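You operate a simulated robot arm through the tools that you are given. There is no shell and no other tool.

The job below is to be done with a simulated two-armed robot. You get a single attempt, and the scene is never put back.

## Task
Tighten the blue bolt's nut to 5 Nm on the nut runner.
Fine: holder switch on HOLD for the run, back to FREE once it stops; at most two presses of the start button; the bolt stays in the socket; the direction switch and the other bolts end as they began.

Only the result counts: the job must be done as asked and must still hold three seconds after the hand-in. Knocking over, shifting, dropping, spilling or breaking anything else fails it.

## Robot
Two 6-joint arms with two-finger parallel grippers on one trunk that stands fixed in place. Base frame: the origin is at the foot of the trunk, x ahead of it, y to its left, z up; the work surface is at about z = 860. Lengths are in mm, angles in degrees, forces in N, time in s.
The left shoulder is at [50, 170, 1234], the right one opposite. Each reaches about 1092 mm from its shoulder. Payload 1.57 kg a hand.
The TCP of each hand is the grasp point between the finger pads, 30 mm short of the fingertips. In the tool frame z runs along the fingers and y along their closing line. Largest opening 80 mm; finger width 17, thickness 12; the body of the gripper, 40 by 82 mm, starts 80 mm behind the TCP.
Orientation is told as [roll, pitch, yaw] about the base's x, y, z axes, in that order, counted from this pose: with the fingers straight down and closing along the base's y, the tool's x points along the base's -x, its y along +y and its z along -z.

## Interface
- The arms move only by the tool apply_moves. It takes "left_commands", "right_commands" or both (then of equal length, played together; a hand with none holds still); each is text: rows parted by semicolons, each of 7 numbers parted by spaces: the shift along the tool's x, y, z in cm, then the turn, a rotation vector about the tool's x, y, z in degrees, then the finger opening in cm, from 0 to 8. In form: tx ty tz rx ry rz gripper; .... A call has 1 to 20 rows; each row is the pose to reach, as a shift and turn from the pose commanded when the call began, along the tool's axes at that moment. Rows are played at 5 a second. More than 50 mm and 8.6 degrees between two rows, or a gripper value outside its range, and nothing of the call is played. A pose out of reach is approached as far as the arm can. The call stops where the force on the tool passes 40 N (or 10 N more than at its start, if that is more) or the arm is blocked; 0.2 s more then pass. The fingers move at their own pace (about 72 mm/s each) and stop on an object; they squeeze with about 23 N. The grip force told is the motor's: it shows also when the fingers shut on nothing. Time passes only in rows, and 0.2 s behind the last, so rows that repeat a pose let the fingers close. It gives the time, the measured TCP pose, the force on the tool (base axes), the opening and the grip force at its end, in the units of the frame above (readings bear some noise), with the torque about the TCP (base axes, N m) and any sound that the robot's microphone picked up.
- Cameras (640 x 400 px; columns grow to the right, rows downward): "scene" is now at [37.2, -29.8, 1811]; the picture's right is [-0.37, -0.93, 0.00], its down [-0.63, 0.25, -0.73] and it looks along [0.68, -0.27, -0.68] (base axes); focal length 340 px, centre (320, 200). "left" rides on the left gripper at [72, 7, -122] in its tool frame; the picture's right is [-0.09, 1.00, 0.00], its down [-0.84, -0.08, -0.54] and it looks along [-0.54, -0.05, 0.84] (tool axes); focal length 238 px, centre (320, 200). "right" rides on the right gripper at [72, -7, -122] in its tool frame; the picture's right is [0.09, 1.00, 0.00], its down [-0.84, 0.08, -0.54] and it looks along [-0.54, 0.05, 0.84] (tool axes); focal length 238 px, centre (320, 200). There is no depth. A picture from a camera that has moved, and an enlarged one, comes with that camera's place and axes in the base frame and with its lens.
- grab_frame(camera): a new picture of that camera. The clock stands still meanwhile.
- slide_trunk(by): slides the trunk up (or, below 0, down) by that many mm; the arms and the scene camera ride with it, the base frame stays. It gives what a move gives, with no picture.
- aim_head(pan, tilt): turns the head with the scene camera to pan (to the left, within 86 degrees either way) and tilt (down, from -29 to 69), counted from straight ahead of the robot. It gives what a move gives.
- close_up(camera, box): a new picture of the part [left, top, right, bottom] of that camera's present view, enlarged. The clock stands still meanwhile.
- sign_off(): hands the job in; it is judged then, once.

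Places have to be worked out from the pictures, the camera data and where the tool is seen. Open the grippers and draw the arms clear of the work before you hand the job in, unless the task says otherwise.

The tools are called after "Request:" as a command line: name --argument value ..., lists and objects as JSON in quotes. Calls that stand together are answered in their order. apply_moves: Moves the arms, as the interface text tells. Its arguments: {"type":"object","properties":{"left_commands":{"type":"string"},"right_commands":{"type":"string"}},"required":[]} The other tools are called the same way: slide_trunk (by) slides the trunk up or down; aim_head (pan, tilt) turns the head that bears the scene camera; grab_frame (camera) takes a picture; close_up (camera, box) takes an enlarged picture of a part of a camera's view; sign_off () hands the job in.

At the start:

```text
time: 0.0
left_ee_pos: [639.2, 139.3, 1124.8]
left_tcp_rot: [0.1, 0.0, -0.1]
left_wrist_force: [-0.2, 0.4, 0.0]
left_moment: [0.02, 0.0, 0.0]
left_opening: 80.2
left_finger_force: 0.1
right_ee_pos: [644.9, -425.5, 1123.1]
right_tcp_rot: [0.1, 0.0, 0.0]
right_wrist_force: [0.1, -0.1, 0.0]
right_moment: [0.0, -0.02, 0.0]
right_opening: 79.8
right_finger_force: 0.1
trunk travel left (down, up): [-849.0, 121.0]
head pan, tilt: [-21.6, 43.0]
```

scene: 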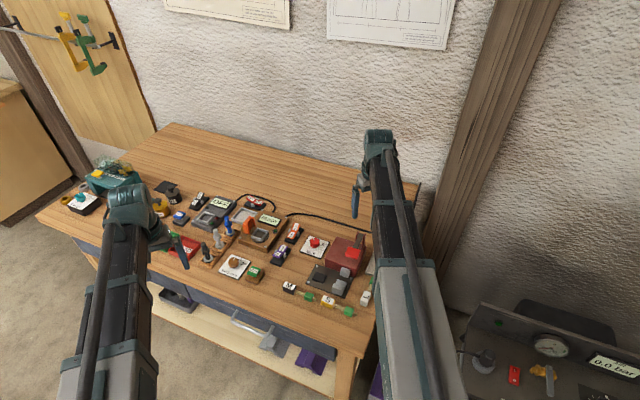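
right: 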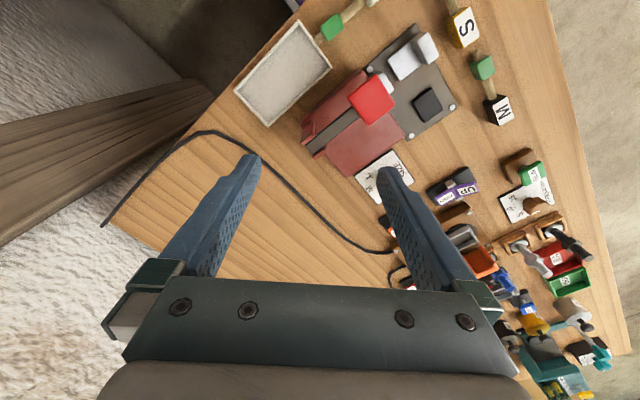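
left: 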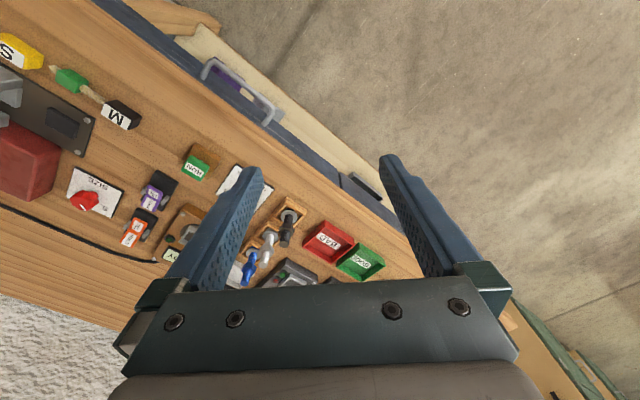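

The pictures show a bench with many devices. I look closer at the bench before any move.

Request:
close_up --camera "scene" --box '[140, 170, 300, 290]'

Request:
close_up --camera "scene" --box '[260, 200, 400, 320]'

Request:
close_up --camera "scene" --box '[40, 140, 180, 230]'

```text
3.33 times, centred on (220, 230) of scene
camera zoom: at [37.2, -29.8, 1811.0], right [-0.37, -0.93, 0.0], down [-0.63, 0.25, -0.73], along [0.68, -0.27, -0.68], focal length 1134 px, centre (653, 100)
```

zoom: 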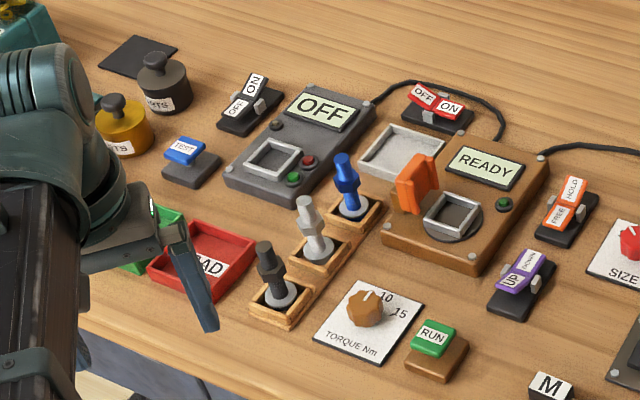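

```text
3.33 times, centred on (330, 260) of scene
camera zoom: at [37.2, -29.8, 1811.0], right [-0.37, -0.93, 0.0], down [-0.63, 0.25, -0.73], along [0.68, -0.27, -0.68], focal length 1134 px, centre (287, 0)
```

zoom: 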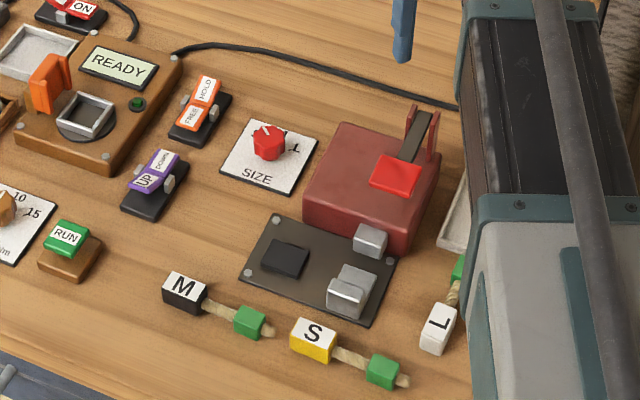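

```text
4.44 times, centred on (110, 185) of scene
camera zoom: at [37.2, -29.8, 1811.0], right [-0.37, -0.93, 0.0], down [-0.63, 0.25, -0.73], along [0.68, -0.27, -0.68], focal length 1512 px, centre (1253, 267)
```

zoom: 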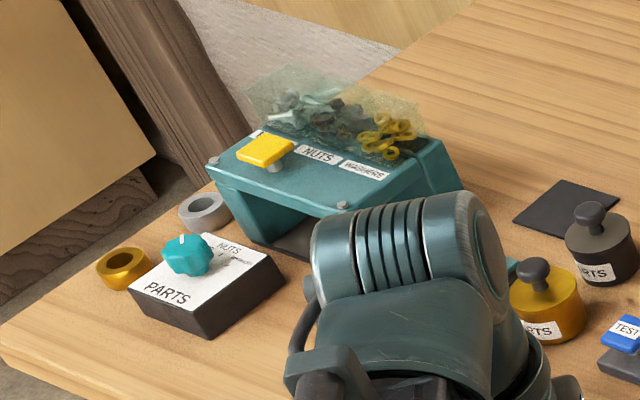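

I need more detail on labels, so I enlarge the individual devices.

Request:
close_up --camera "scene" --box '[225, 195, 285, 240]'

Request:
close_up --camera "scene" --box '[260, 215, 320, 265]'

Request:
close_up --camera "scene" --box '[215, 235, 275, 285]'

Request:
close_up --camera "scene" --box '[180, 185, 240, 235]'

Request:
close_up --camera "left" --box '[60, 130, 300, 290]'

Request:
close_up --camera "right" --box '[400, 130, 640, 290]'

```text
8.89 times, centred on (255, 218) of scene
camera zoom: at [37.2, -29.8, 1811.0], right [-0.37, -0.93, 0.0], down [-0.63, 0.25, -0.73], along [0.68, -0.27, -0.68], focal length 3024 px, centre (898, 44)
```

zoom: 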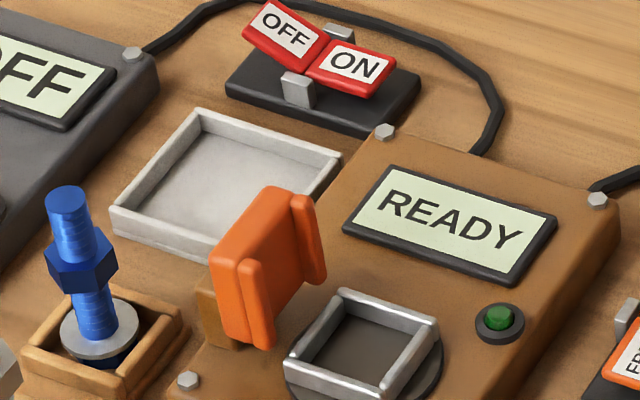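

```text
8.00 times, centred on (290, 240) of scene
camera zoom: at [37.2, -29.8, 1811.0], right [-0.37, -0.93, 0.0], down [-0.63, 0.25, -0.73], along [0.68, -0.27, -0.68], focal length 2722 px, centre (560, -120)
```

zoom: 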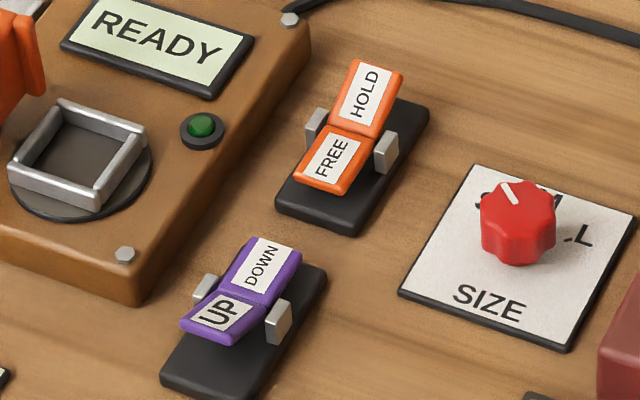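

```text
8.00 times, centred on (245, 260) of scene
camera zoom: at [37.2, -29.8, 1811.0], right [-0.37, -0.93, 0.0], down [-0.63, 0.25, -0.73], along [0.68, -0.27, -0.68], focal length 2722 px, centre (920, -280)
```

zoom: 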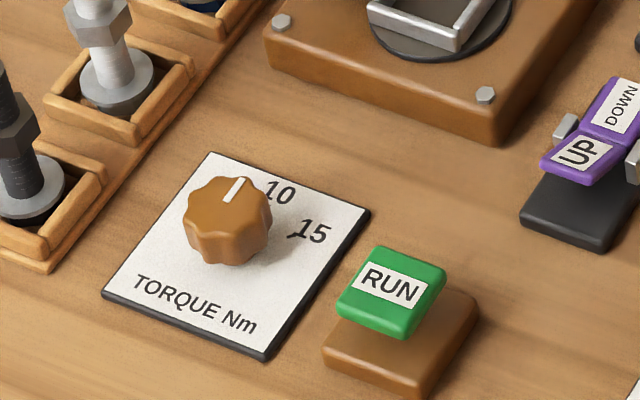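

```text
8.00 times, centred on (210, 210) of scene
camera zoom: at [37.2, -29.8, 1811.0], right [-0.37, -0.93, 0.0], down [-0.63, 0.25, -0.73], along [0.68, -0.27, -0.68], focal length 2722 px, centre (1200, 120)
```

zoom: 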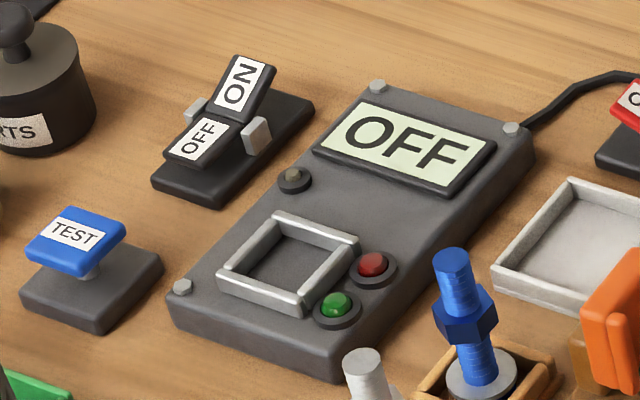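

```text
2.50 times, centred on (180, 210) of left
camera zoom: at [568.3, 144.1, 1244.7], right [0.09, 1.0, 0.0], down [0.84, -0.08, 0.54], along [0.54, -0.05, -0.84], focal length 596 px, centre (670, 175)
```

zoom: 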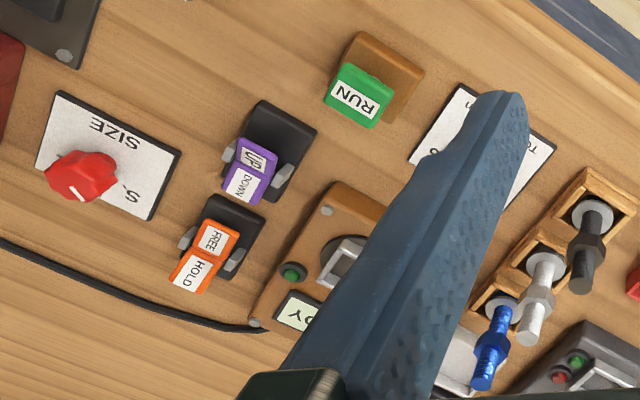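

```text
2.50 times, centred on (520, 210) of right
camera zoom: at [572.1, -433.2, 1246.6], right [-0.09, 1.0, 0.0], down [0.84, 0.08, 0.54], along [0.54, 0.05, -0.84], focal length 596 px, centre (-180, 175)
```

zoom: 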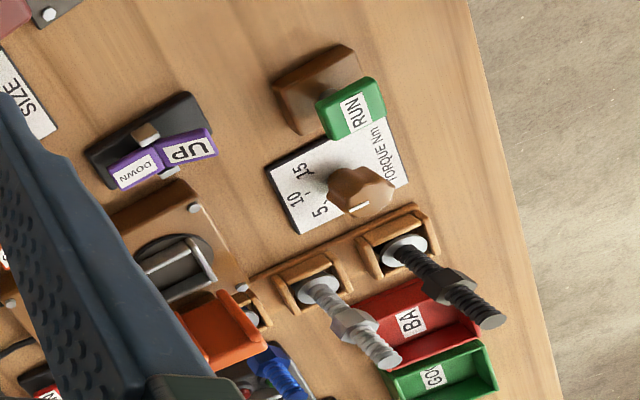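

The nut runner is the brown box with the READY display at about (865, -125), with the blue bolt near (940, -26), the RUN button near (718, -71), the dial near (780, -20) and the holder switch near (831, -238). I move the left hand over at height to inspect the switches and dial from above.

Request:
apply_moves --left_commands "-3 -3.5 0 0 0 0 8; -6 -7 0 0 0 0 8; -9 -10.5 0 0 0 0 8; -12 -14 0 0 0 0 8; -14 -17.5 0 0 0 0 8; -16 -21 0 0 0 0 8"

Request:
grab_frame --camera "left"

Request:
grab_frame --camera "scene"

```text
time: 1.4
left_ee_pos: [800.5, -72.4, 1123.4]
left_tcp_rot: [0.0, 0.0, 0.1]
left_wrist_force: [-0.1, 0.6, -0.6]
left_moment: [0.0, 0.0, -0.01]
left_opening: 79.7
left_finger_force: 0.0
right_ee_pos: [646.1, -426.4, 1123.1]
right_tcp_rot: [0.0, 0.1, 0.0]
right_wrist_force: [1.3, -1.3, 0.4]
right_moment: [0.0, 0.01, -0.01]
right_opening: 80.0
right_finger_force: 0.0
trunk travel left (down, up): [-849.0, 121.0]
head pan, tilt: [-21.6, 43.0]
```

```text
taken
camera left: at [729.2, -67.2, 1244.4], right [0.09, 1.0, 0.0], down [0.84, -0.08, 0.54], along [0.54, -0.05, -0.84], focal length 238 px, centre (320, 200)
```

left: 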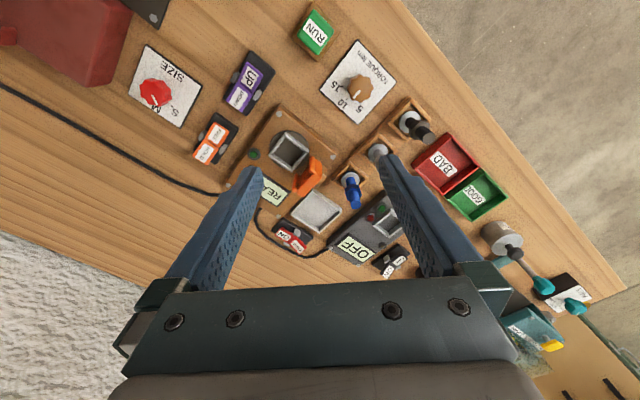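

```text
taken
camera scene: at [37.7, -30.5, 1811.0], right [-0.37, -0.93, 0.0], down [-0.63, 0.25, -0.73], along [0.68, -0.27, -0.68], focal length 340 px, centre (320, 200)
```

scene: 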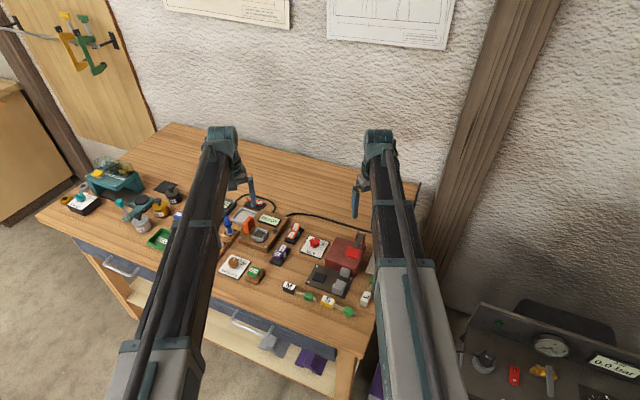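

Request:
close_up --camera "left" --box '[310, 30, 410, 110]'

Request:
close_up --camera "left" --box '[190, 40, 290, 170]'

Request:
close_up --camera "left" --box '[230, 95, 390, 215]'

Request:
close_up --camera "left" --box '[230, 190, 390, 290]'

```text
5.00 times, centred on (360, 70) of left
camera zoom: at [729.2, -67.2, 1244.4], right [0.09, 1.0, 0.0], down [0.84, -0.08, 0.54], along [0.54, -0.05, -0.84], focal length 1192 px, centre (120, 850)
```

zoom: 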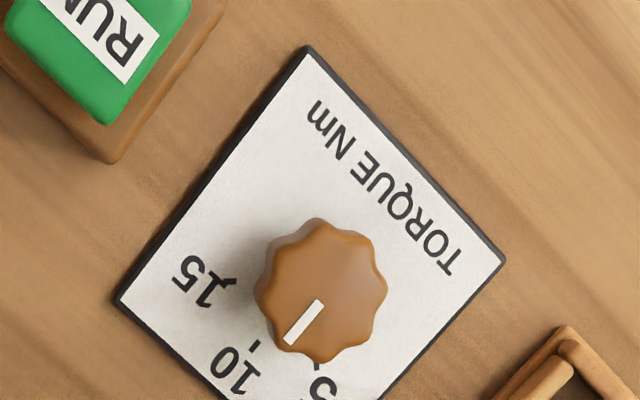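

```text
3.08 times, centred on (240, 105) of left
camera zoom: at [729.2, -67.2, 1244.4], right [0.09, 1.0, 0.0], down [0.84, -0.08, 0.54], along [0.54, -0.05, -0.84], focal length 733 px, centre (566, 492)
```

zoom: 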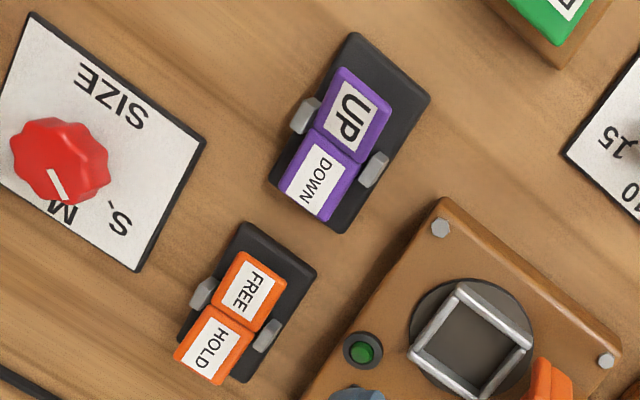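

```text
3.33 times, centred on (310, 155) of left
camera zoom: at [729.2, -67.2, 1244.4], right [0.09, 1.0, 0.0], down [0.84, -0.08, 0.54], along [0.54, -0.05, -0.84], focal length 794 px, centre (353, 350)
```

zoom: 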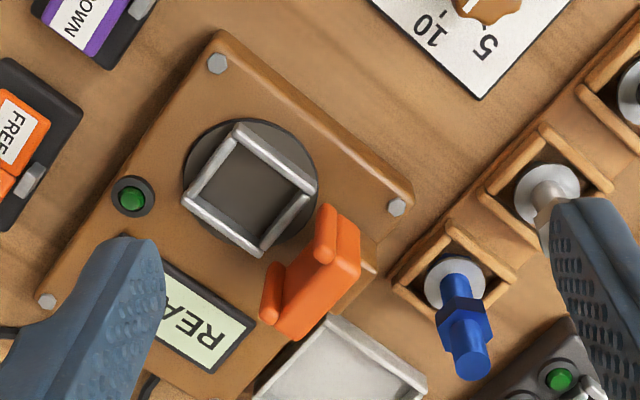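

```text
4.00 times, centred on (310, 240) of left
camera zoom: at [729.2, -67.2, 1244.4], right [0.09, 1.0, 0.0], down [0.84, -0.08, 0.54], along [0.54, -0.05, -0.84], focal length 953 px, centre (360, 40)
```

zoom: 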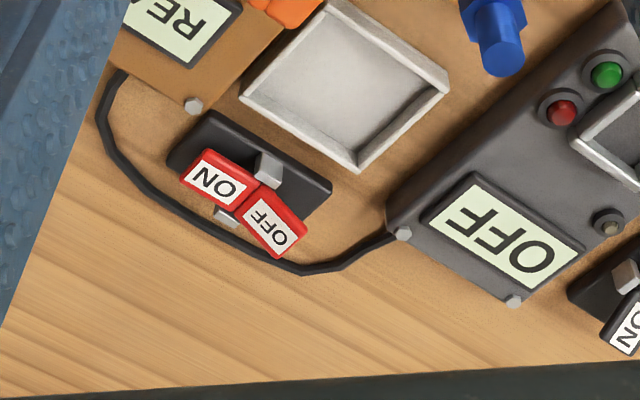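

The dial pointer seems to point at 10, with 5 one 45° step counter-clockwise as seen from above; the holder switch looks FREE, and the direction switch looks pressed on DOWN. I go lower above the dial to confirm its pointer and position.

Request:
apply_moves --left_commands "0.5 1.5 3 0 0 0 8; 1 3 6 0 0 0 8; 1.5 4.5 9 0 0 0 8; 1.95 5.5 12.3 0 0 0 8; 1.95 5.5 12.3 0 0 0 8"

Request:
grab_frame --camera "left"

Request:
close_up --camera "left" --box '[260, 60, 400, 180]'

Request:
close_up --camera "left" --box '[50, 60, 210, 180]'

```text
time: 2.6
left_ee_pos: [782.5, -21.5, 1123.8]
left_tcp_rot: [0.0, 0.0, 0.0]
left_wrist_force: [-0.6, 0.3, -0.5]
left_moment: [-0.01, 0.01, 0.0]
left_opening: 80.3
left_finger_force: 0.0
left hand out of reach, approached as far as the arm can: row 1, 2, 3, 4, 5
right_ee_pos: [645.1, -425.3, 1123.6]
right_tcp_rot: [0.0, 0.1, 0.0]
right_wrist_force: [0.6, 0.6, 0.3]
right_moment: [0.01, 0.04, -0.01]
right_opening: 80.1
right_finger_force: 0.0
trunk travel left (down, up): [-849.0, 121.0]
head pan, tilt: [-21.6, 43.0]
```

```text
taken
camera left: at [711.3, -15.4, 1244.6], right [0.09, 1.0, 0.0], down [0.84, -0.08, 0.54], along [0.54, -0.05, -0.84], focal length 238 px, centre (320, 200)
```

left: 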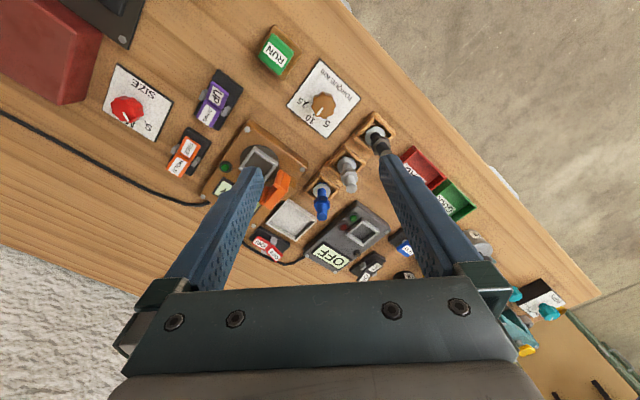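

```text
3.33 times, centred on (330, 120) of left
camera zoom: at [711.3, -15.4, 1244.6], right [0.09, 1.0, 0.0], down [0.84, -0.08, 0.54], along [0.54, -0.05, -0.84], focal length 794 px, centre (287, 467)
```

zoom: 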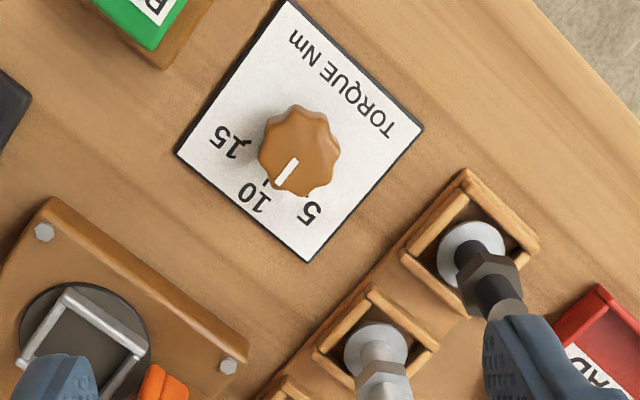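

```text
3.33 times, centred on (130, 120) of left
camera zoom: at [711.3, -15.4, 1244.6], right [0.09, 1.0, 0.0], down [0.84, -0.08, 0.54], along [0.54, -0.05, -0.84], focal length 794 px, centre (953, 467)
```

zoom: 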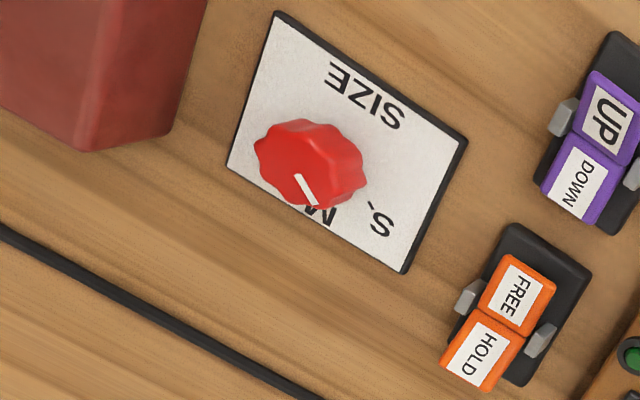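

The pointer clearly sits on 10, so it needs a 45° counter-clockwise turn. The hand can't descend from this trunk height, so I lower the trunk by 100 mm, with everything still clear above the bench.

Request:
slide_trunk --by -100

Request:
grab_frame --camera "scene"

Request:
grab_frame --camera "left"

Request:
grab_frame --camera "right"

```text
time: 3.9
left_ee_pos: [784.3, -20.9, 1023.6]
left_tcp_rot: [-0.1, 0.0, 0.0]
left_wrist_force: [-0.1, -0.3, -0.1]
left_moment: [0.01, 0.0, -0.02]
left_opening: 79.7
left_finger_force: 0.0
right_ee_pos: [643.7, -424.7, 1024.0]
right_tcp_rot: [-0.1, 0.0, 0.0]
right_wrist_force: [0.4, -0.5, -0.7]
right_moment: [0.01, -0.02, 0.03]
right_opening: 79.9
right_finger_force: 0.0
trunk travel left (down, up): [-749.0, 221.0]
head pan, tilt: [-21.6, 43.0]
```

```text
taken
camera scene: at [37.0, -29.8, 1711.1], right [-0.37, -0.93, 0.0], down [-0.63, 0.25, -0.73], along [0.68, -0.27, -0.68], focal length 340 px, centre (320, 200)
```

scene: 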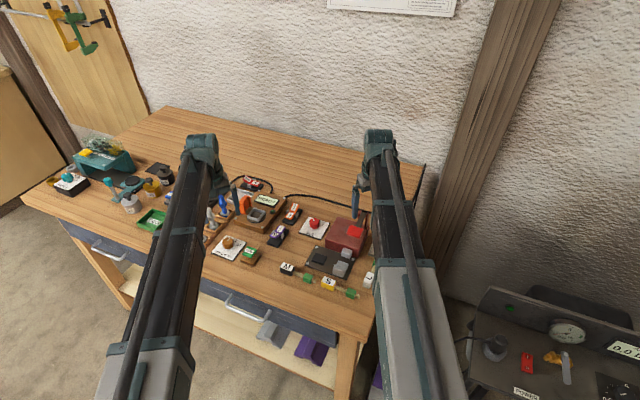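

```text
taken
camera left: at [711.1, -15.5, 1144.8], right [0.09, 1.0, 0.0], down [0.84, -0.08, 0.54], along [0.54, -0.05, -0.84], focal length 238 px, centre (320, 200)
```

left: 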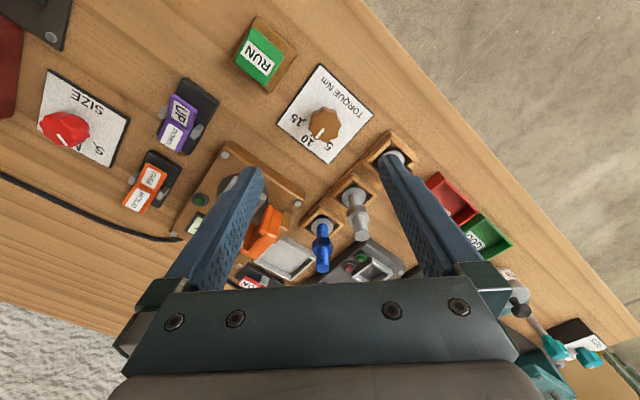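

```text
taken
camera right: at [571.9, -433.1, 1146.7], right [-0.09, 1.0, 0.0], down [0.84, 0.08, 0.54], along [0.54, 0.05, -0.84], focal length 238 px, centre (320, 200)
```

right: 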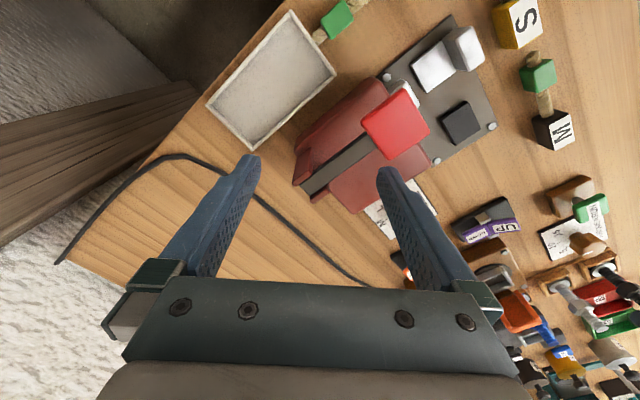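

Everything is clear at this height; the knob is at about (780, -18) with its top near z = 893. I make a null move first to see where the commanded pose stands after the out-of-reach call, while narrowing the fingers to 60 mm.

Request:
apply_moves --left_commands "0 0 0 0 0 0 6"

```text
time: 4.3
left_ee_pos: [783.1, -21.3, 1023.9]
left_tcp_rot: [0.0, 0.0, 0.0]
left_wrist_force: [-0.7, 0.1, 0.0]
left_moment: [-0.02, 0.01, 0.0]
left_opening: 59.9
left_finger_force: 0.1
right_ee_pos: [644.6, -426.3, 1023.4]
right_tcp_rot: [0.1, 0.0, 0.0]
right_wrist_force: [0.5, 1.3, 0.1]
right_moment: [0.01, -0.01, 0.0]
right_opening: 80.0
right_finger_force: 0.1
trunk travel left (down, up): [-749.0, 221.0]
head pan, tilt: [-21.6, 43.0]
```

The commanded pose matches the measured one. I try to descend a bit while centring over the knob.

Request:
apply_moves --left_commands "0.1 0.1 2 0 0 0 6; 0.3 0.35 4 0 0 0 6; 0.3 0.35 6 0 0 0 6"

Request:
grab_frame --camera "left"

```text
time: 5.1
left_ee_pos: [782.1, -18.2, 1023.1]
left_tcp_rot: [0.0, 0.0, 0.0]
left_wrist_force: [-0.2, 0.2, -0.6]
left_moment: [-0.01, -0.01, 0.01]
left_opening: 59.9
left_finger_force: 0.1
left hand out of reach, approached as far as the arm can: row 1, 2, 3
right_ee_pos: [644.6, -426.7, 1022.9]
right_tcp_rot: [0.0, 0.0, 0.1]
right_wrist_force: [0.0, -0.1, -0.6]
right_moment: [0.02, -0.03, -0.01]
right_opening: 79.9
right_finger_force: 0.1
trunk travel left (down, up): [-749.0, 221.0]
head pan, tilt: [-21.6, 43.0]
```

```text
taken
camera left: at [710.3, -12.1, 1144.6], right [0.09, 1.0, 0.0], down [0.84, -0.08, 0.54], along [0.54, -0.05, -0.84], focal length 238 px, centre (320, 200)
```

left: 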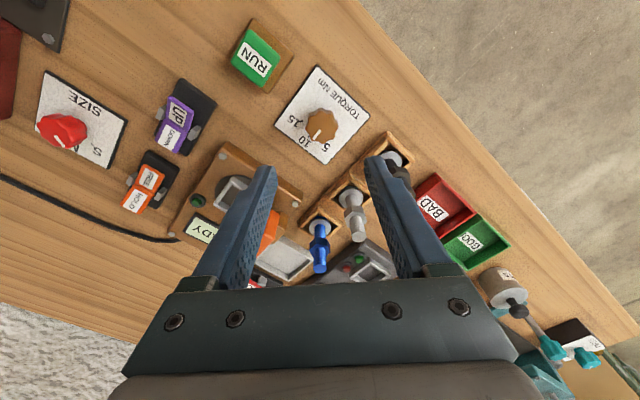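

The hand's lowest height follows the trunk (about 110 mm below the shoulder), so the trunk must go lower. I raise both hands by 150 mm first, then slide the trunk down by 150 mm.

Request:
apply_moves --left_commands "0 0 -4 0 0 0 6; 0 0 -8 0 0 0 6; 0 0 -12 0 0 0 6; 0 0 -15 0 0 0 6" --right_commands "0 0 -4 0 0 0 8; 0 0 -8 0 0 0 8; 0 0 -12 0 0 0 8; 0 0 -15 0 0 0 8"

Request:
slide_trunk --by -150

Request:
grab_frame --camera "scene"

Request:
grab_frame --camera "left"

```text
time: 6.1
left_ee_pos: [783.2, -18.2, 1023.7]
left_tcp_rot: [0.0, 0.1, -0.1]
left_wrist_force: [-1.3, 0.8, -0.5]
left_moment: [-0.01, 0.02, 0.04]
left_opening: 59.9
left_finger_force: 0.1
left hand out of reach, approached as far as the arm can: row 1, 2, 3, 4
right_ee_pos: [646.2, -426.1, 1023.1]
right_tcp_rot: [0.0, -0.1, -0.1]
right_wrist_force: [0.1, 0.3, -0.3]
right_moment: [-0.01, -0.02, -0.02]
right_opening: 79.7
right_finger_force: 0.1
right hand out of reach, approached as far as the arm can: row 1, 2, 3, 4
trunk travel left (down, up): [-749.0, 221.0]
head pan, tilt: [-21.6, 43.0]
```

```text
time: 7.0
left_ee_pos: [781.5, -18.5, 966.5]
left_tcp_rot: [0.0, 0.0, 0.0]
left_wrist_force: [0.2, -0.4, -0.6]
left_moment: [0.06, 0.04, -0.03]
left_opening: 59.6
left_finger_force: 0.0
right_ee_pos: [645.0, -424.0, 966.3]
right_tcp_rot: [0.6, -0.3, -0.1]
right_wrist_force: [5.2, -6.5, 56.8]
right_moment: [2.35, 0.26, -0.16]
right_opening: 74.8
right_finger_force: 0.0
trunk travel left (down, up): [-690.0, 280.0]
head pan, tilt: [-21.6, 43.0]
stopped: the force on the tool passed its limit at 116 N (the readings are from after the stop); the commanded pose is now the measured one
```

```text
taken
camera scene: at [33.8, -28.3, 1652.9], right [-0.37, -0.93, 0.0], down [-0.63, 0.25, -0.73], along [0.68, -0.27, -0.68], focal length 340 px, centre (320, 200)
```

scene: 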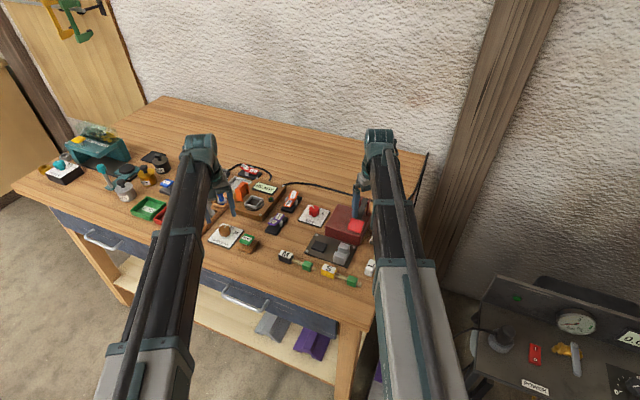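

```text
taken
camera left: at [708.6, -11.7, 1088.0], right [0.09, 1.0, 0.0], down [0.84, -0.08, 0.54], along [0.54, -0.05, -0.84], focal length 238 px, centre (320, 200)
```

left: 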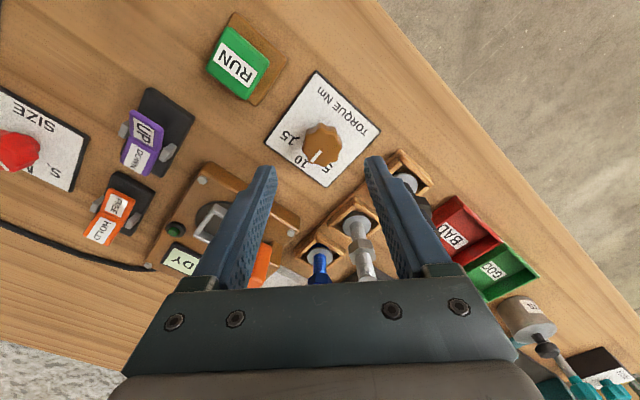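

The right hand came down on the press, and neither arm can move vertically on its own; height evidently comes only from the trunk. I raise the trunk at once and check the press for damage.

Request:
slide_trunk --by 60

Request:
grab_frame --camera "right"

Request:
grab_frame --camera "scene"

```text
time: 8.0
left_ee_pos: [783.5, -18.2, 1023.9]
left_tcp_rot: [0.0, 0.0, -0.1]
left_wrist_force: [-0.1, -0.3, -0.1]
left_moment: [0.01, 0.0, 0.0]
left_opening: 60.0
left_finger_force: 0.1
right_ee_pos: [646.6, -426.1, 1024.0]
right_tcp_rot: [0.7, -0.2, -0.2]
right_wrist_force: [0.2, 1.3, 0.5]
right_moment: [-0.01, 0.02, 0.0]
right_opening: 80.0
right_finger_force: 0.2
trunk travel left (down, up): [-750.0, 220.0]
head pan, tilt: [-21.6, 43.0]
```

```text
taken
camera right: at [573.6, -433.3, 1147.1], right [-0.09, 1.0, 0.01], down [0.84, 0.07, 0.55], along [0.54, 0.06, -0.84], focal length 238 px, centre (320, 200)
```

right: 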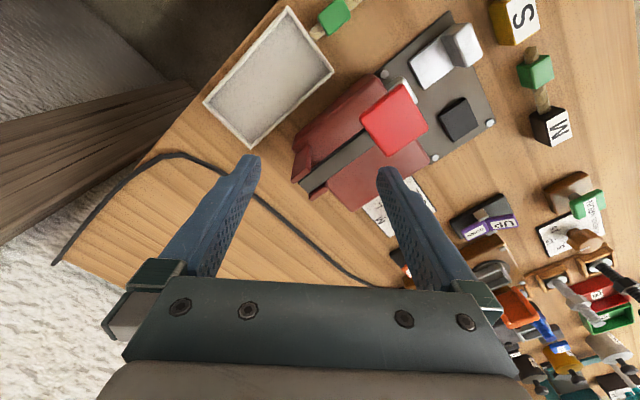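

```text
taken
camera scene: at [37.7, -30.0, 1712.0], right [-0.37, -0.93, 0.0], down [-0.63, 0.25, -0.73], along [0.68, -0.27, -0.68], focal length 340 px, centre (320, 200)
```

scene: 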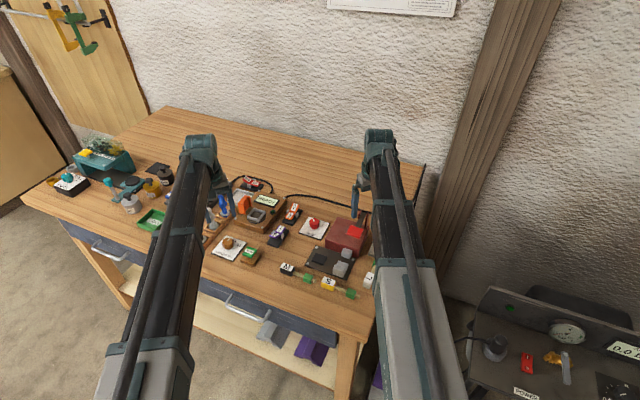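

The press looks unmoved in the before/after views. I now park the right hand, fingers shut, above bare wood at about (780, -405), between the press, the SIZE panel and the cable, so it can ride down harmlessly while the left hand works.

Request:
apply_moves --right_commands "-3 0.5 0 0.7 0 0 6; -6 1 0 0.7 0 0 4; -9 1.5 0 0.7 0 0 2; -12 2 0 0.7 0 0 0; -13.4 2.1 0 0.7 0 0 0; -13.4 2.1 0 0.7 0 0 0"

Request:
grab_frame --camera "right"

Request:
grab_frame --camera "scene"

```text
time: 9.4
left_ee_pos: [783.2, -18.4, 1024.3]
left_tcp_rot: [0.1, 0.1, -0.1]
left_wrist_force: [-0.2, -0.2, -0.5]
left_moment: [0.03, 0.02, 0.01]
left_opening: 59.9
left_finger_force: 0.0
right_ee_pos: [782.4, -403.8, 1024.2]
right_tcp_rot: [-0.1, -0.2, 0.0]
right_wrist_force: [-0.1, 0.9, 0.9]
right_moment: [-0.01, 0.0, 0.01]
right_opening: 0.1
right_finger_force: 21.2
trunk travel left (down, up): [-750.0, 220.0]
head pan, tilt: [-21.6, 43.0]
```

```text
taken
camera right: at [708.3, -410.5, 1147.4], right [-0.09, 1.0, 0.0], down [0.83, 0.08, 0.54], along [0.54, 0.05, -0.84], focal length 238 px, centre (320, 200)
```

right: 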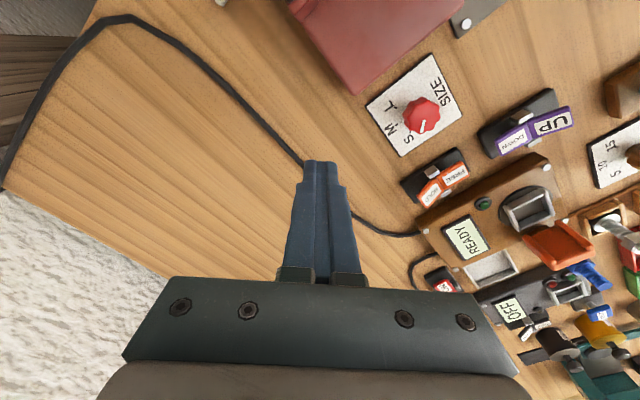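

```text
taken
camera scene: at [37.2, -29.8, 1712.0], right [-0.37, -0.93, 0.0], down [-0.63, 0.25, -0.73], along [0.68, -0.27, -0.68], focal length 340 px, centre (320, 200)
```

scene: 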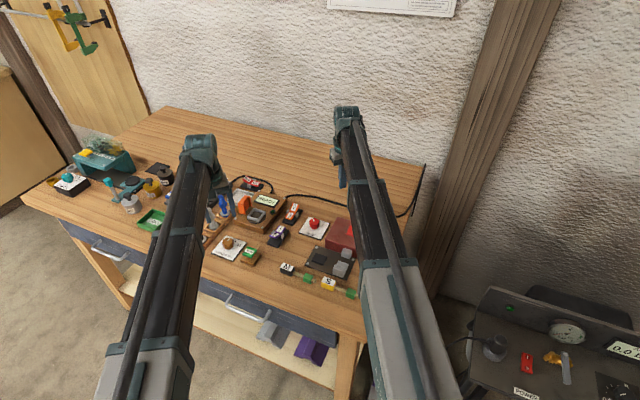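

The right hand hangs over bare wood. I centre the left hand over the knob (about (779, -16)) and slide the trunk down 70 mm to look again.

Request:
apply_moves --left_commands "0.4 0.2 0 0 0 0 6; 0.4 0.2 0 0 0 0 6"

Request:
slide_trunk --by -70

Request:
grab_frame --camera "left"

Request:
grab_frame --camera "right"

```text
time: 10.0
left_ee_pos: [779.2, -16.7, 1025.6]
left_tcp_rot: [0.0, 0.0, 0.0]
left_wrist_force: [0.3, -0.6, -0.4]
left_moment: [0.0, -0.03, 0.01]
left_opening: 60.1
left_finger_force: 0.1
right_ee_pos: [781.2, -402.8, 1024.1]
right_tcp_rot: [-0.1, -0.1, -0.1]
right_wrist_force: [-0.3, 0.5, -0.2]
right_moment: [-0.01, 0.0, -0.01]
right_opening: 0.0
right_finger_force: 21.3
trunk travel left (down, up): [-750.0, 220.0]
head pan, tilt: [-21.6, 43.0]
```

```text
time: 11.1
left_ee_pos: [778.5, -15.6, 956.5]
left_tcp_rot: [0.0, 0.1, -0.1]
left_wrist_force: [0.3, -0.6, -0.4]
left_moment: [-0.01, -0.02, -0.02]
left_opening: 59.9
left_finger_force: 0.1
right_ee_pos: [780.5, -403.1, 954.5]
right_tcp_rot: [-0.2, -0.2, -0.1]
right_wrist_force: [0.0, -0.1, -0.2]
right_moment: [-0.02, 0.05, 0.01]
right_opening: 0.2
right_finger_force: 21.8
trunk travel left (down, up): [-680.0, 290.0]
head pan, tilt: [-21.6, 43.0]
```

```text
taken
camera left: at [706.5, -10.1, 1075.8], right [0.09, 1.0, 0.0], down [0.84, -0.08, 0.54], along [0.54, -0.05, -0.84], focal length 238 px, centre (320, 200)
```

left: 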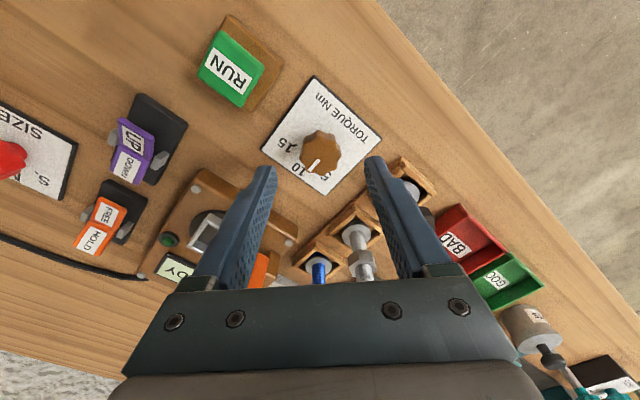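

```text
taken
camera right: at [708.0, -410.7, 1077.5], right [-0.09, 1.0, 0.0], down [0.83, 0.08, 0.54], along [0.54, 0.05, -0.84], focal length 238 px, centre (320, 200)
```

right: 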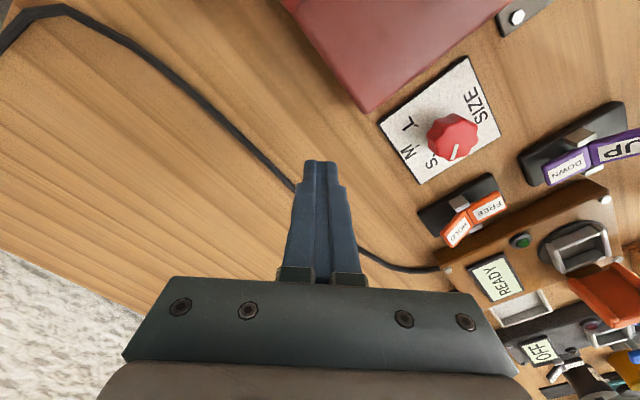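

The knob is centred between the fingers, with all clear around. I lower another 50 mm so the fingertips straddle the knob.

Request:
slide_trunk --by -50

Request:
grab_frame --camera "left"

Request:
grab_frame --camera "right"

```text
time: 12.0
left_ee_pos: [778.3, -16.8, 904.4]
left_tcp_rot: [0.0, 0.0, -0.1]
left_wrist_force: [0.2, 0.0, 0.2]
left_moment: [0.03, 0.0, 0.0]
left_opening: 60.1
left_finger_force: 0.1
right_ee_pos: [780.5, -403.1, 904.7]
right_tcp_rot: [-0.1, -0.2, -0.1]
right_wrist_force: [-0.7, 0.3, 0.4]
right_moment: [-0.02, -0.01, 0.0]
right_opening: 0.0
right_finger_force: 20.9
trunk travel left (down, up): [-630.0, 340.0]
head pan, tilt: [-21.6, 43.0]
```

```text
taken
camera left: at [706.5, -10.1, 1025.8], right [0.09, 1.0, 0.0], down [0.84, -0.08, 0.54], along [0.54, -0.05, -0.84], focal length 238 px, centre (320, 200)
```

left: 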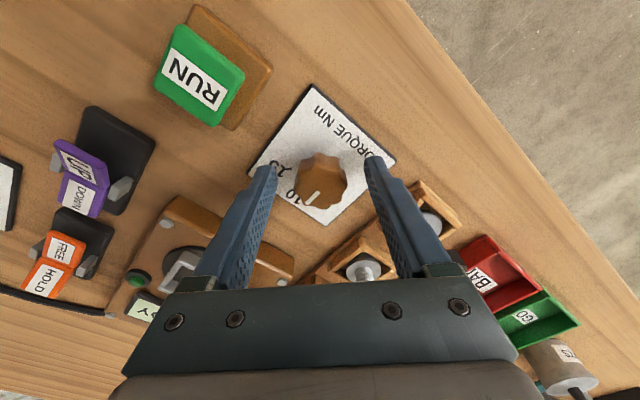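

```text
taken
camera right: at [708.0, -410.7, 1027.5], right [-0.09, 1.0, 0.0], down [0.83, 0.08, 0.54], along [0.54, 0.05, -0.84], focal length 238 px, centre (320, 200)
```

right: 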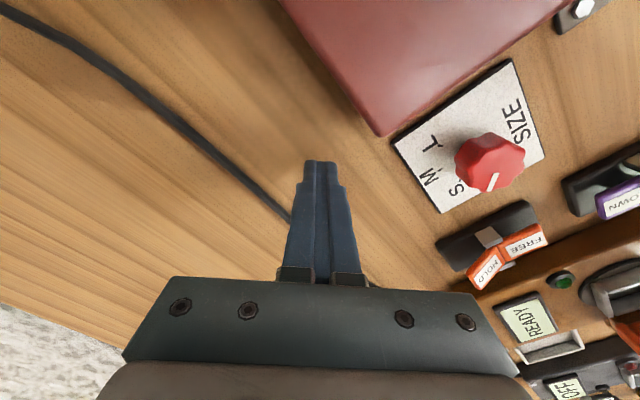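

The fingers straddle the knob symmetrically. I close on it.

Request:
apply_moves --left_commands "0 0 0 0 0 0 4; 0 0 0 0 0 0 3; 0 0 0 0 0 0 2; 0 0 0 0 0 0 2"

Request:
grab_frame --camera "left"

```text
time: 13.0
left_ee_pos: [778.9, -15.7, 905.6]
left_tcp_rot: [-0.1, 0.0, 0.0]
left_wrist_force: [1.0, 0.3, 0.9]
left_moment: [-0.04, 0.04, -0.01]
left_opening: 32.2
left_finger_force: 40.9
right_ee_pos: [781.2, -403.5, 904.7]
right_tcp_rot: [-0.1, -0.2, -0.1]
right_wrist_force: [-0.6, 0.3, -0.3]
right_moment: [0.02, -0.04, 0.01]
right_opening: 0.0
right_finger_force: 21.4
trunk travel left (down, up): [-630.0, 340.0]
head pan, tilt: [-21.6, 43.0]
```

```text
taken
camera left: at [706.6, -10.1, 1025.7], right [0.09, 1.0, 0.0], down [0.84, -0.08, 0.54], along [0.54, -0.05, -0.84], focal length 238 px, centre (320, 200)
```

left: 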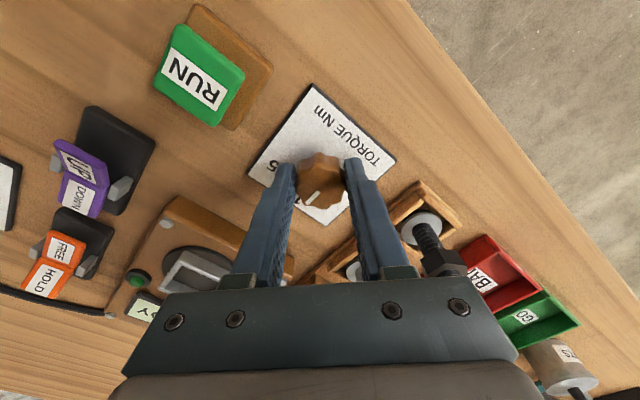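

The knob is gripped (32 mm). Tick angles measured from the picture are about 45° apart (5 at +5°, 10 at -41°, 15 at -87° in base), so I turn the hand 45° counter-clockwise seen from above, i.e. -45° about the tool z.

Request:
apply_moves --left_commands "0 0 0 0 0 -7.5 2; 0 0 0 0 0 -15 2; 0 0 0 0 0 -22.5 2; 0 0 0 0 0 -30 2; 0 0 0 0 0 -37.5 2; 0 0 0 0 0 -45 2; 0 0 0 0 0 -45 2"

Request:
grab_frame --camera "left"

```text
time: 14.6
left_ee_pos: [780.6, -18.2, 904.5]
left_tcp_rot: [-0.1, 0.0, 45.2]
left_wrist_force: [10.9, -16.5, 10.8]
left_moment: [-0.7, -0.34, -0.06]
left_opening: 32.1
left_finger_force: 40.7
right_ee_pos: [781.4, -405.6, 904.2]
right_tcp_rot: [-0.1, -0.2, 0.0]
right_wrist_force: [0.2, 0.1, -0.6]
right_moment: [0.01, 0.02, 0.04]
right_opening: 0.0
right_finger_force: 21.7
trunk travel left (down, up): [-630.0, 340.0]
head pan, tilt: [-21.6, 43.0]
```

```text
taken
camera left: at [723.9, -65.5, 1025.6], right [-0.64, 0.77, 0.0], down [0.65, 0.54, 0.54], along [0.42, 0.35, -0.84], focal length 238 px, centre (320, 200)
```

left: 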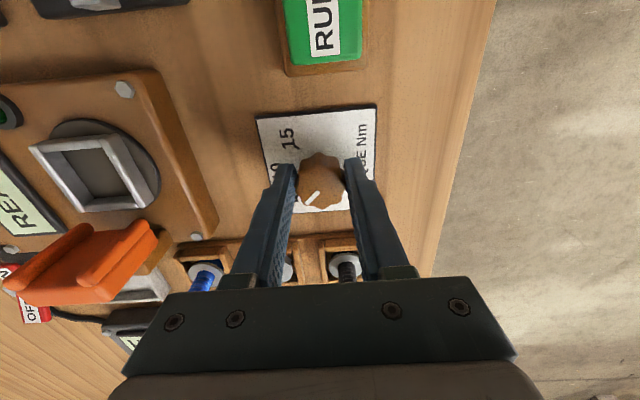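

The knob turned with the hand. I open to 55 mm and look at where the pointer now stands.

Request:
apply_moves --left_commands "0 0 0 0 0 0 4; 0 0 0 0 0 0 5.5; 0 0 0 0 0 0 5.5"

Request:
slide_trunk --by 100

Request:
grab_frame --camera "left"

Request:
close_up --camera "left" --box '[260, 80, 400, 180]'

```text
time: 15.4
left_ee_pos: [778.5, -15.1, 905.0]
left_tcp_rot: [0.0, 0.1, 45.1]
left_wrist_force: [0.6, -0.5, 0.0]
left_moment: [0.04, 0.0, 0.02]
left_opening: 55.1
left_finger_force: 0.1
right_ee_pos: [781.1, -403.6, 904.4]
right_tcp_rot: [-0.2, -0.1, -0.1]
right_wrist_force: [-1.0, 0.1, 0.1]
right_moment: [0.01, 0.0, 0.02]
right_opening: 0.0
right_finger_force: 21.6
trunk travel left (down, up): [-630.0, 340.0]
head pan, tilt: [-21.6, 43.0]
```

```text
time: 16.7
left_ee_pos: [779.7, -16.2, 1004.7]
left_tcp_rot: [0.1, 0.0, 44.9]
left_wrist_force: [0.2, -0.4, 0.7]
left_moment: [-0.02, 0.02, 0.01]
left_opening: 54.8
left_finger_force: 0.0
right_ee_pos: [780.3, -403.7, 1004.3]
right_tcp_rot: [-0.1, -0.2, -0.1]
right_wrist_force: [1.1, -0.7, 0.0]
right_moment: [0.01, 0.01, 0.02]
right_opening: 0.1
right_finger_force: 21.7
trunk travel left (down, up): [-730.0, 240.0]
head pan, tilt: [-21.6, 43.0]
```

```text
taken
camera left: at [723.5, -63.0, 1125.5], right [-0.64, 0.77, 0.0], down [0.65, 0.54, 0.54], along [0.42, 0.35, -0.84], focal length 238 px, centre (320, 200)
```

left: 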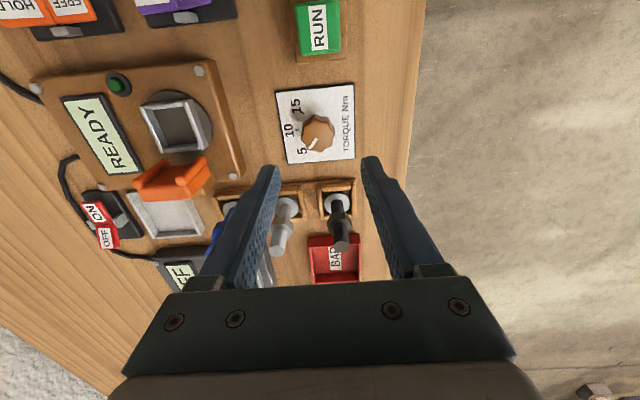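

```text
4.00 times, centred on (330, 130) of left
camera zoom: at [723.5, -63.0, 1125.5], right [-0.64, 0.77, 0.0], down [0.65, 0.54, 0.54], along [0.42, 0.35, -0.84], focal length 953 px, centre (280, 480)
```

zoom: 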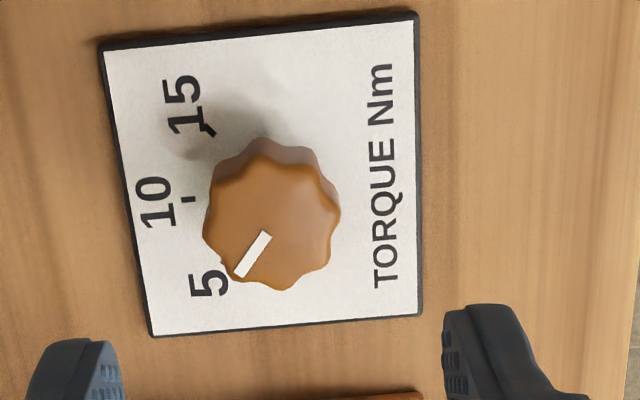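

The pointer now sits at about +5°, exactly on the 5 tick. Next is the blue bolt near (930, -32): I move above it at the present height with yaw 45°, so the fingers close along the row of stands and later clear the orange fork.

Request:
apply_moves --left_commands "-2.4 -2.9 0 0 0 0 5.5; -4.8 -5.8 0 0 0 0 5.5; -7.2 -8.7 0 0 0 0 5.5; -9.5 -11.7 0 0 0 0 5.5; -9.5 -11.7 0 0 0 0 5.5"

Request:
grab_frame --camera "left"

Request:
close_up --camera "left" --box '[200, 60, 420, 220]'

Request:
close_up --camera "scene" --box '[180, 160, 300, 250]'

```text
time: 17.9
left_ee_pos: [900.5, -25.1, 1005.0]
left_tcp_rot: [-0.1, 0.1, 45.0]
left_wrist_force: [0.0, -0.1, 0.1]
left_moment: [0.01, -0.01, -0.01]
left_opening: 54.9
left_finger_force: 0.0
left hand out of reach, approached as far as the arm can: row 4, 5
right_ee_pos: [782.4, -403.9, 1004.6]
right_tcp_rot: [-0.1, -0.2, -0.1]
right_wrist_force: [0.8, 0.4, 0.9]
right_moment: [0.0, -0.03, 0.0]
right_opening: 0.1
right_finger_force: 21.6
trunk travel left (down, up): [-730.0, 240.0]
head pan, tilt: [-21.6, 43.0]
```

```text
taken
camera left: at [844.6, -71.7, 1125.4], right [-0.64, 0.77, 0.0], down [0.65, 0.54, 0.54], along [0.42, 0.35, -0.84], focal length 238 px, centre (320, 200)
```

left: 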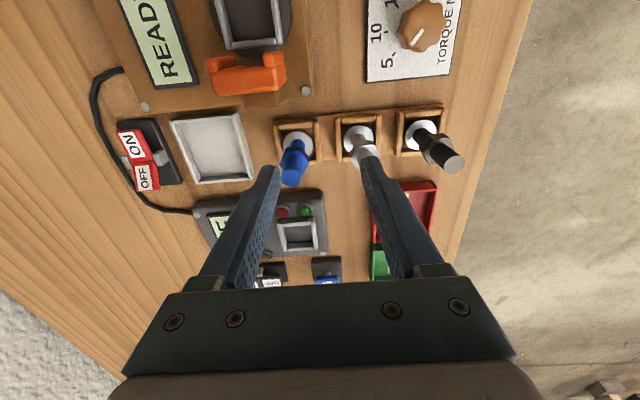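

```text
2.50 times, centred on (310, 140) of left
camera zoom: at [844.6, -71.7, 1125.4], right [-0.64, 0.77, 0.0], down [0.65, 0.54, 0.54], along [0.42, 0.35, -0.84], focal length 596 px, centre (345, 350)
```

zoom: 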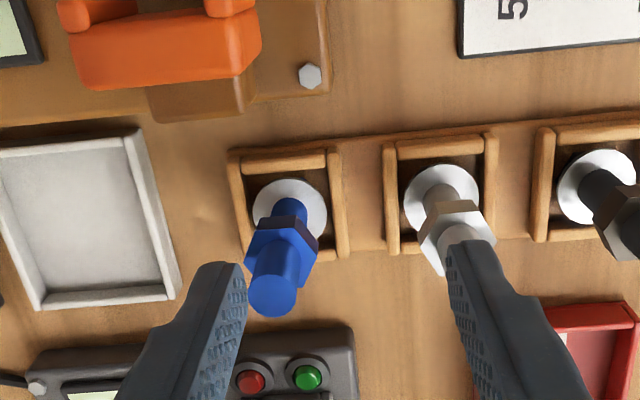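

```text
4.44 times, centred on (240, 205) of scene
camera zoom: at [37.5, -30.0, 1692.0], right [-0.37, -0.93, 0.0], down [-0.63, 0.25, -0.73], along [0.68, -0.27, -0.68], focal length 1512 px, centre (676, 178)
```

zoom: 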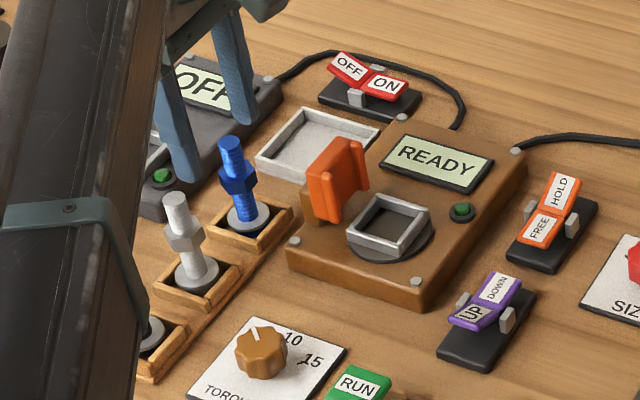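

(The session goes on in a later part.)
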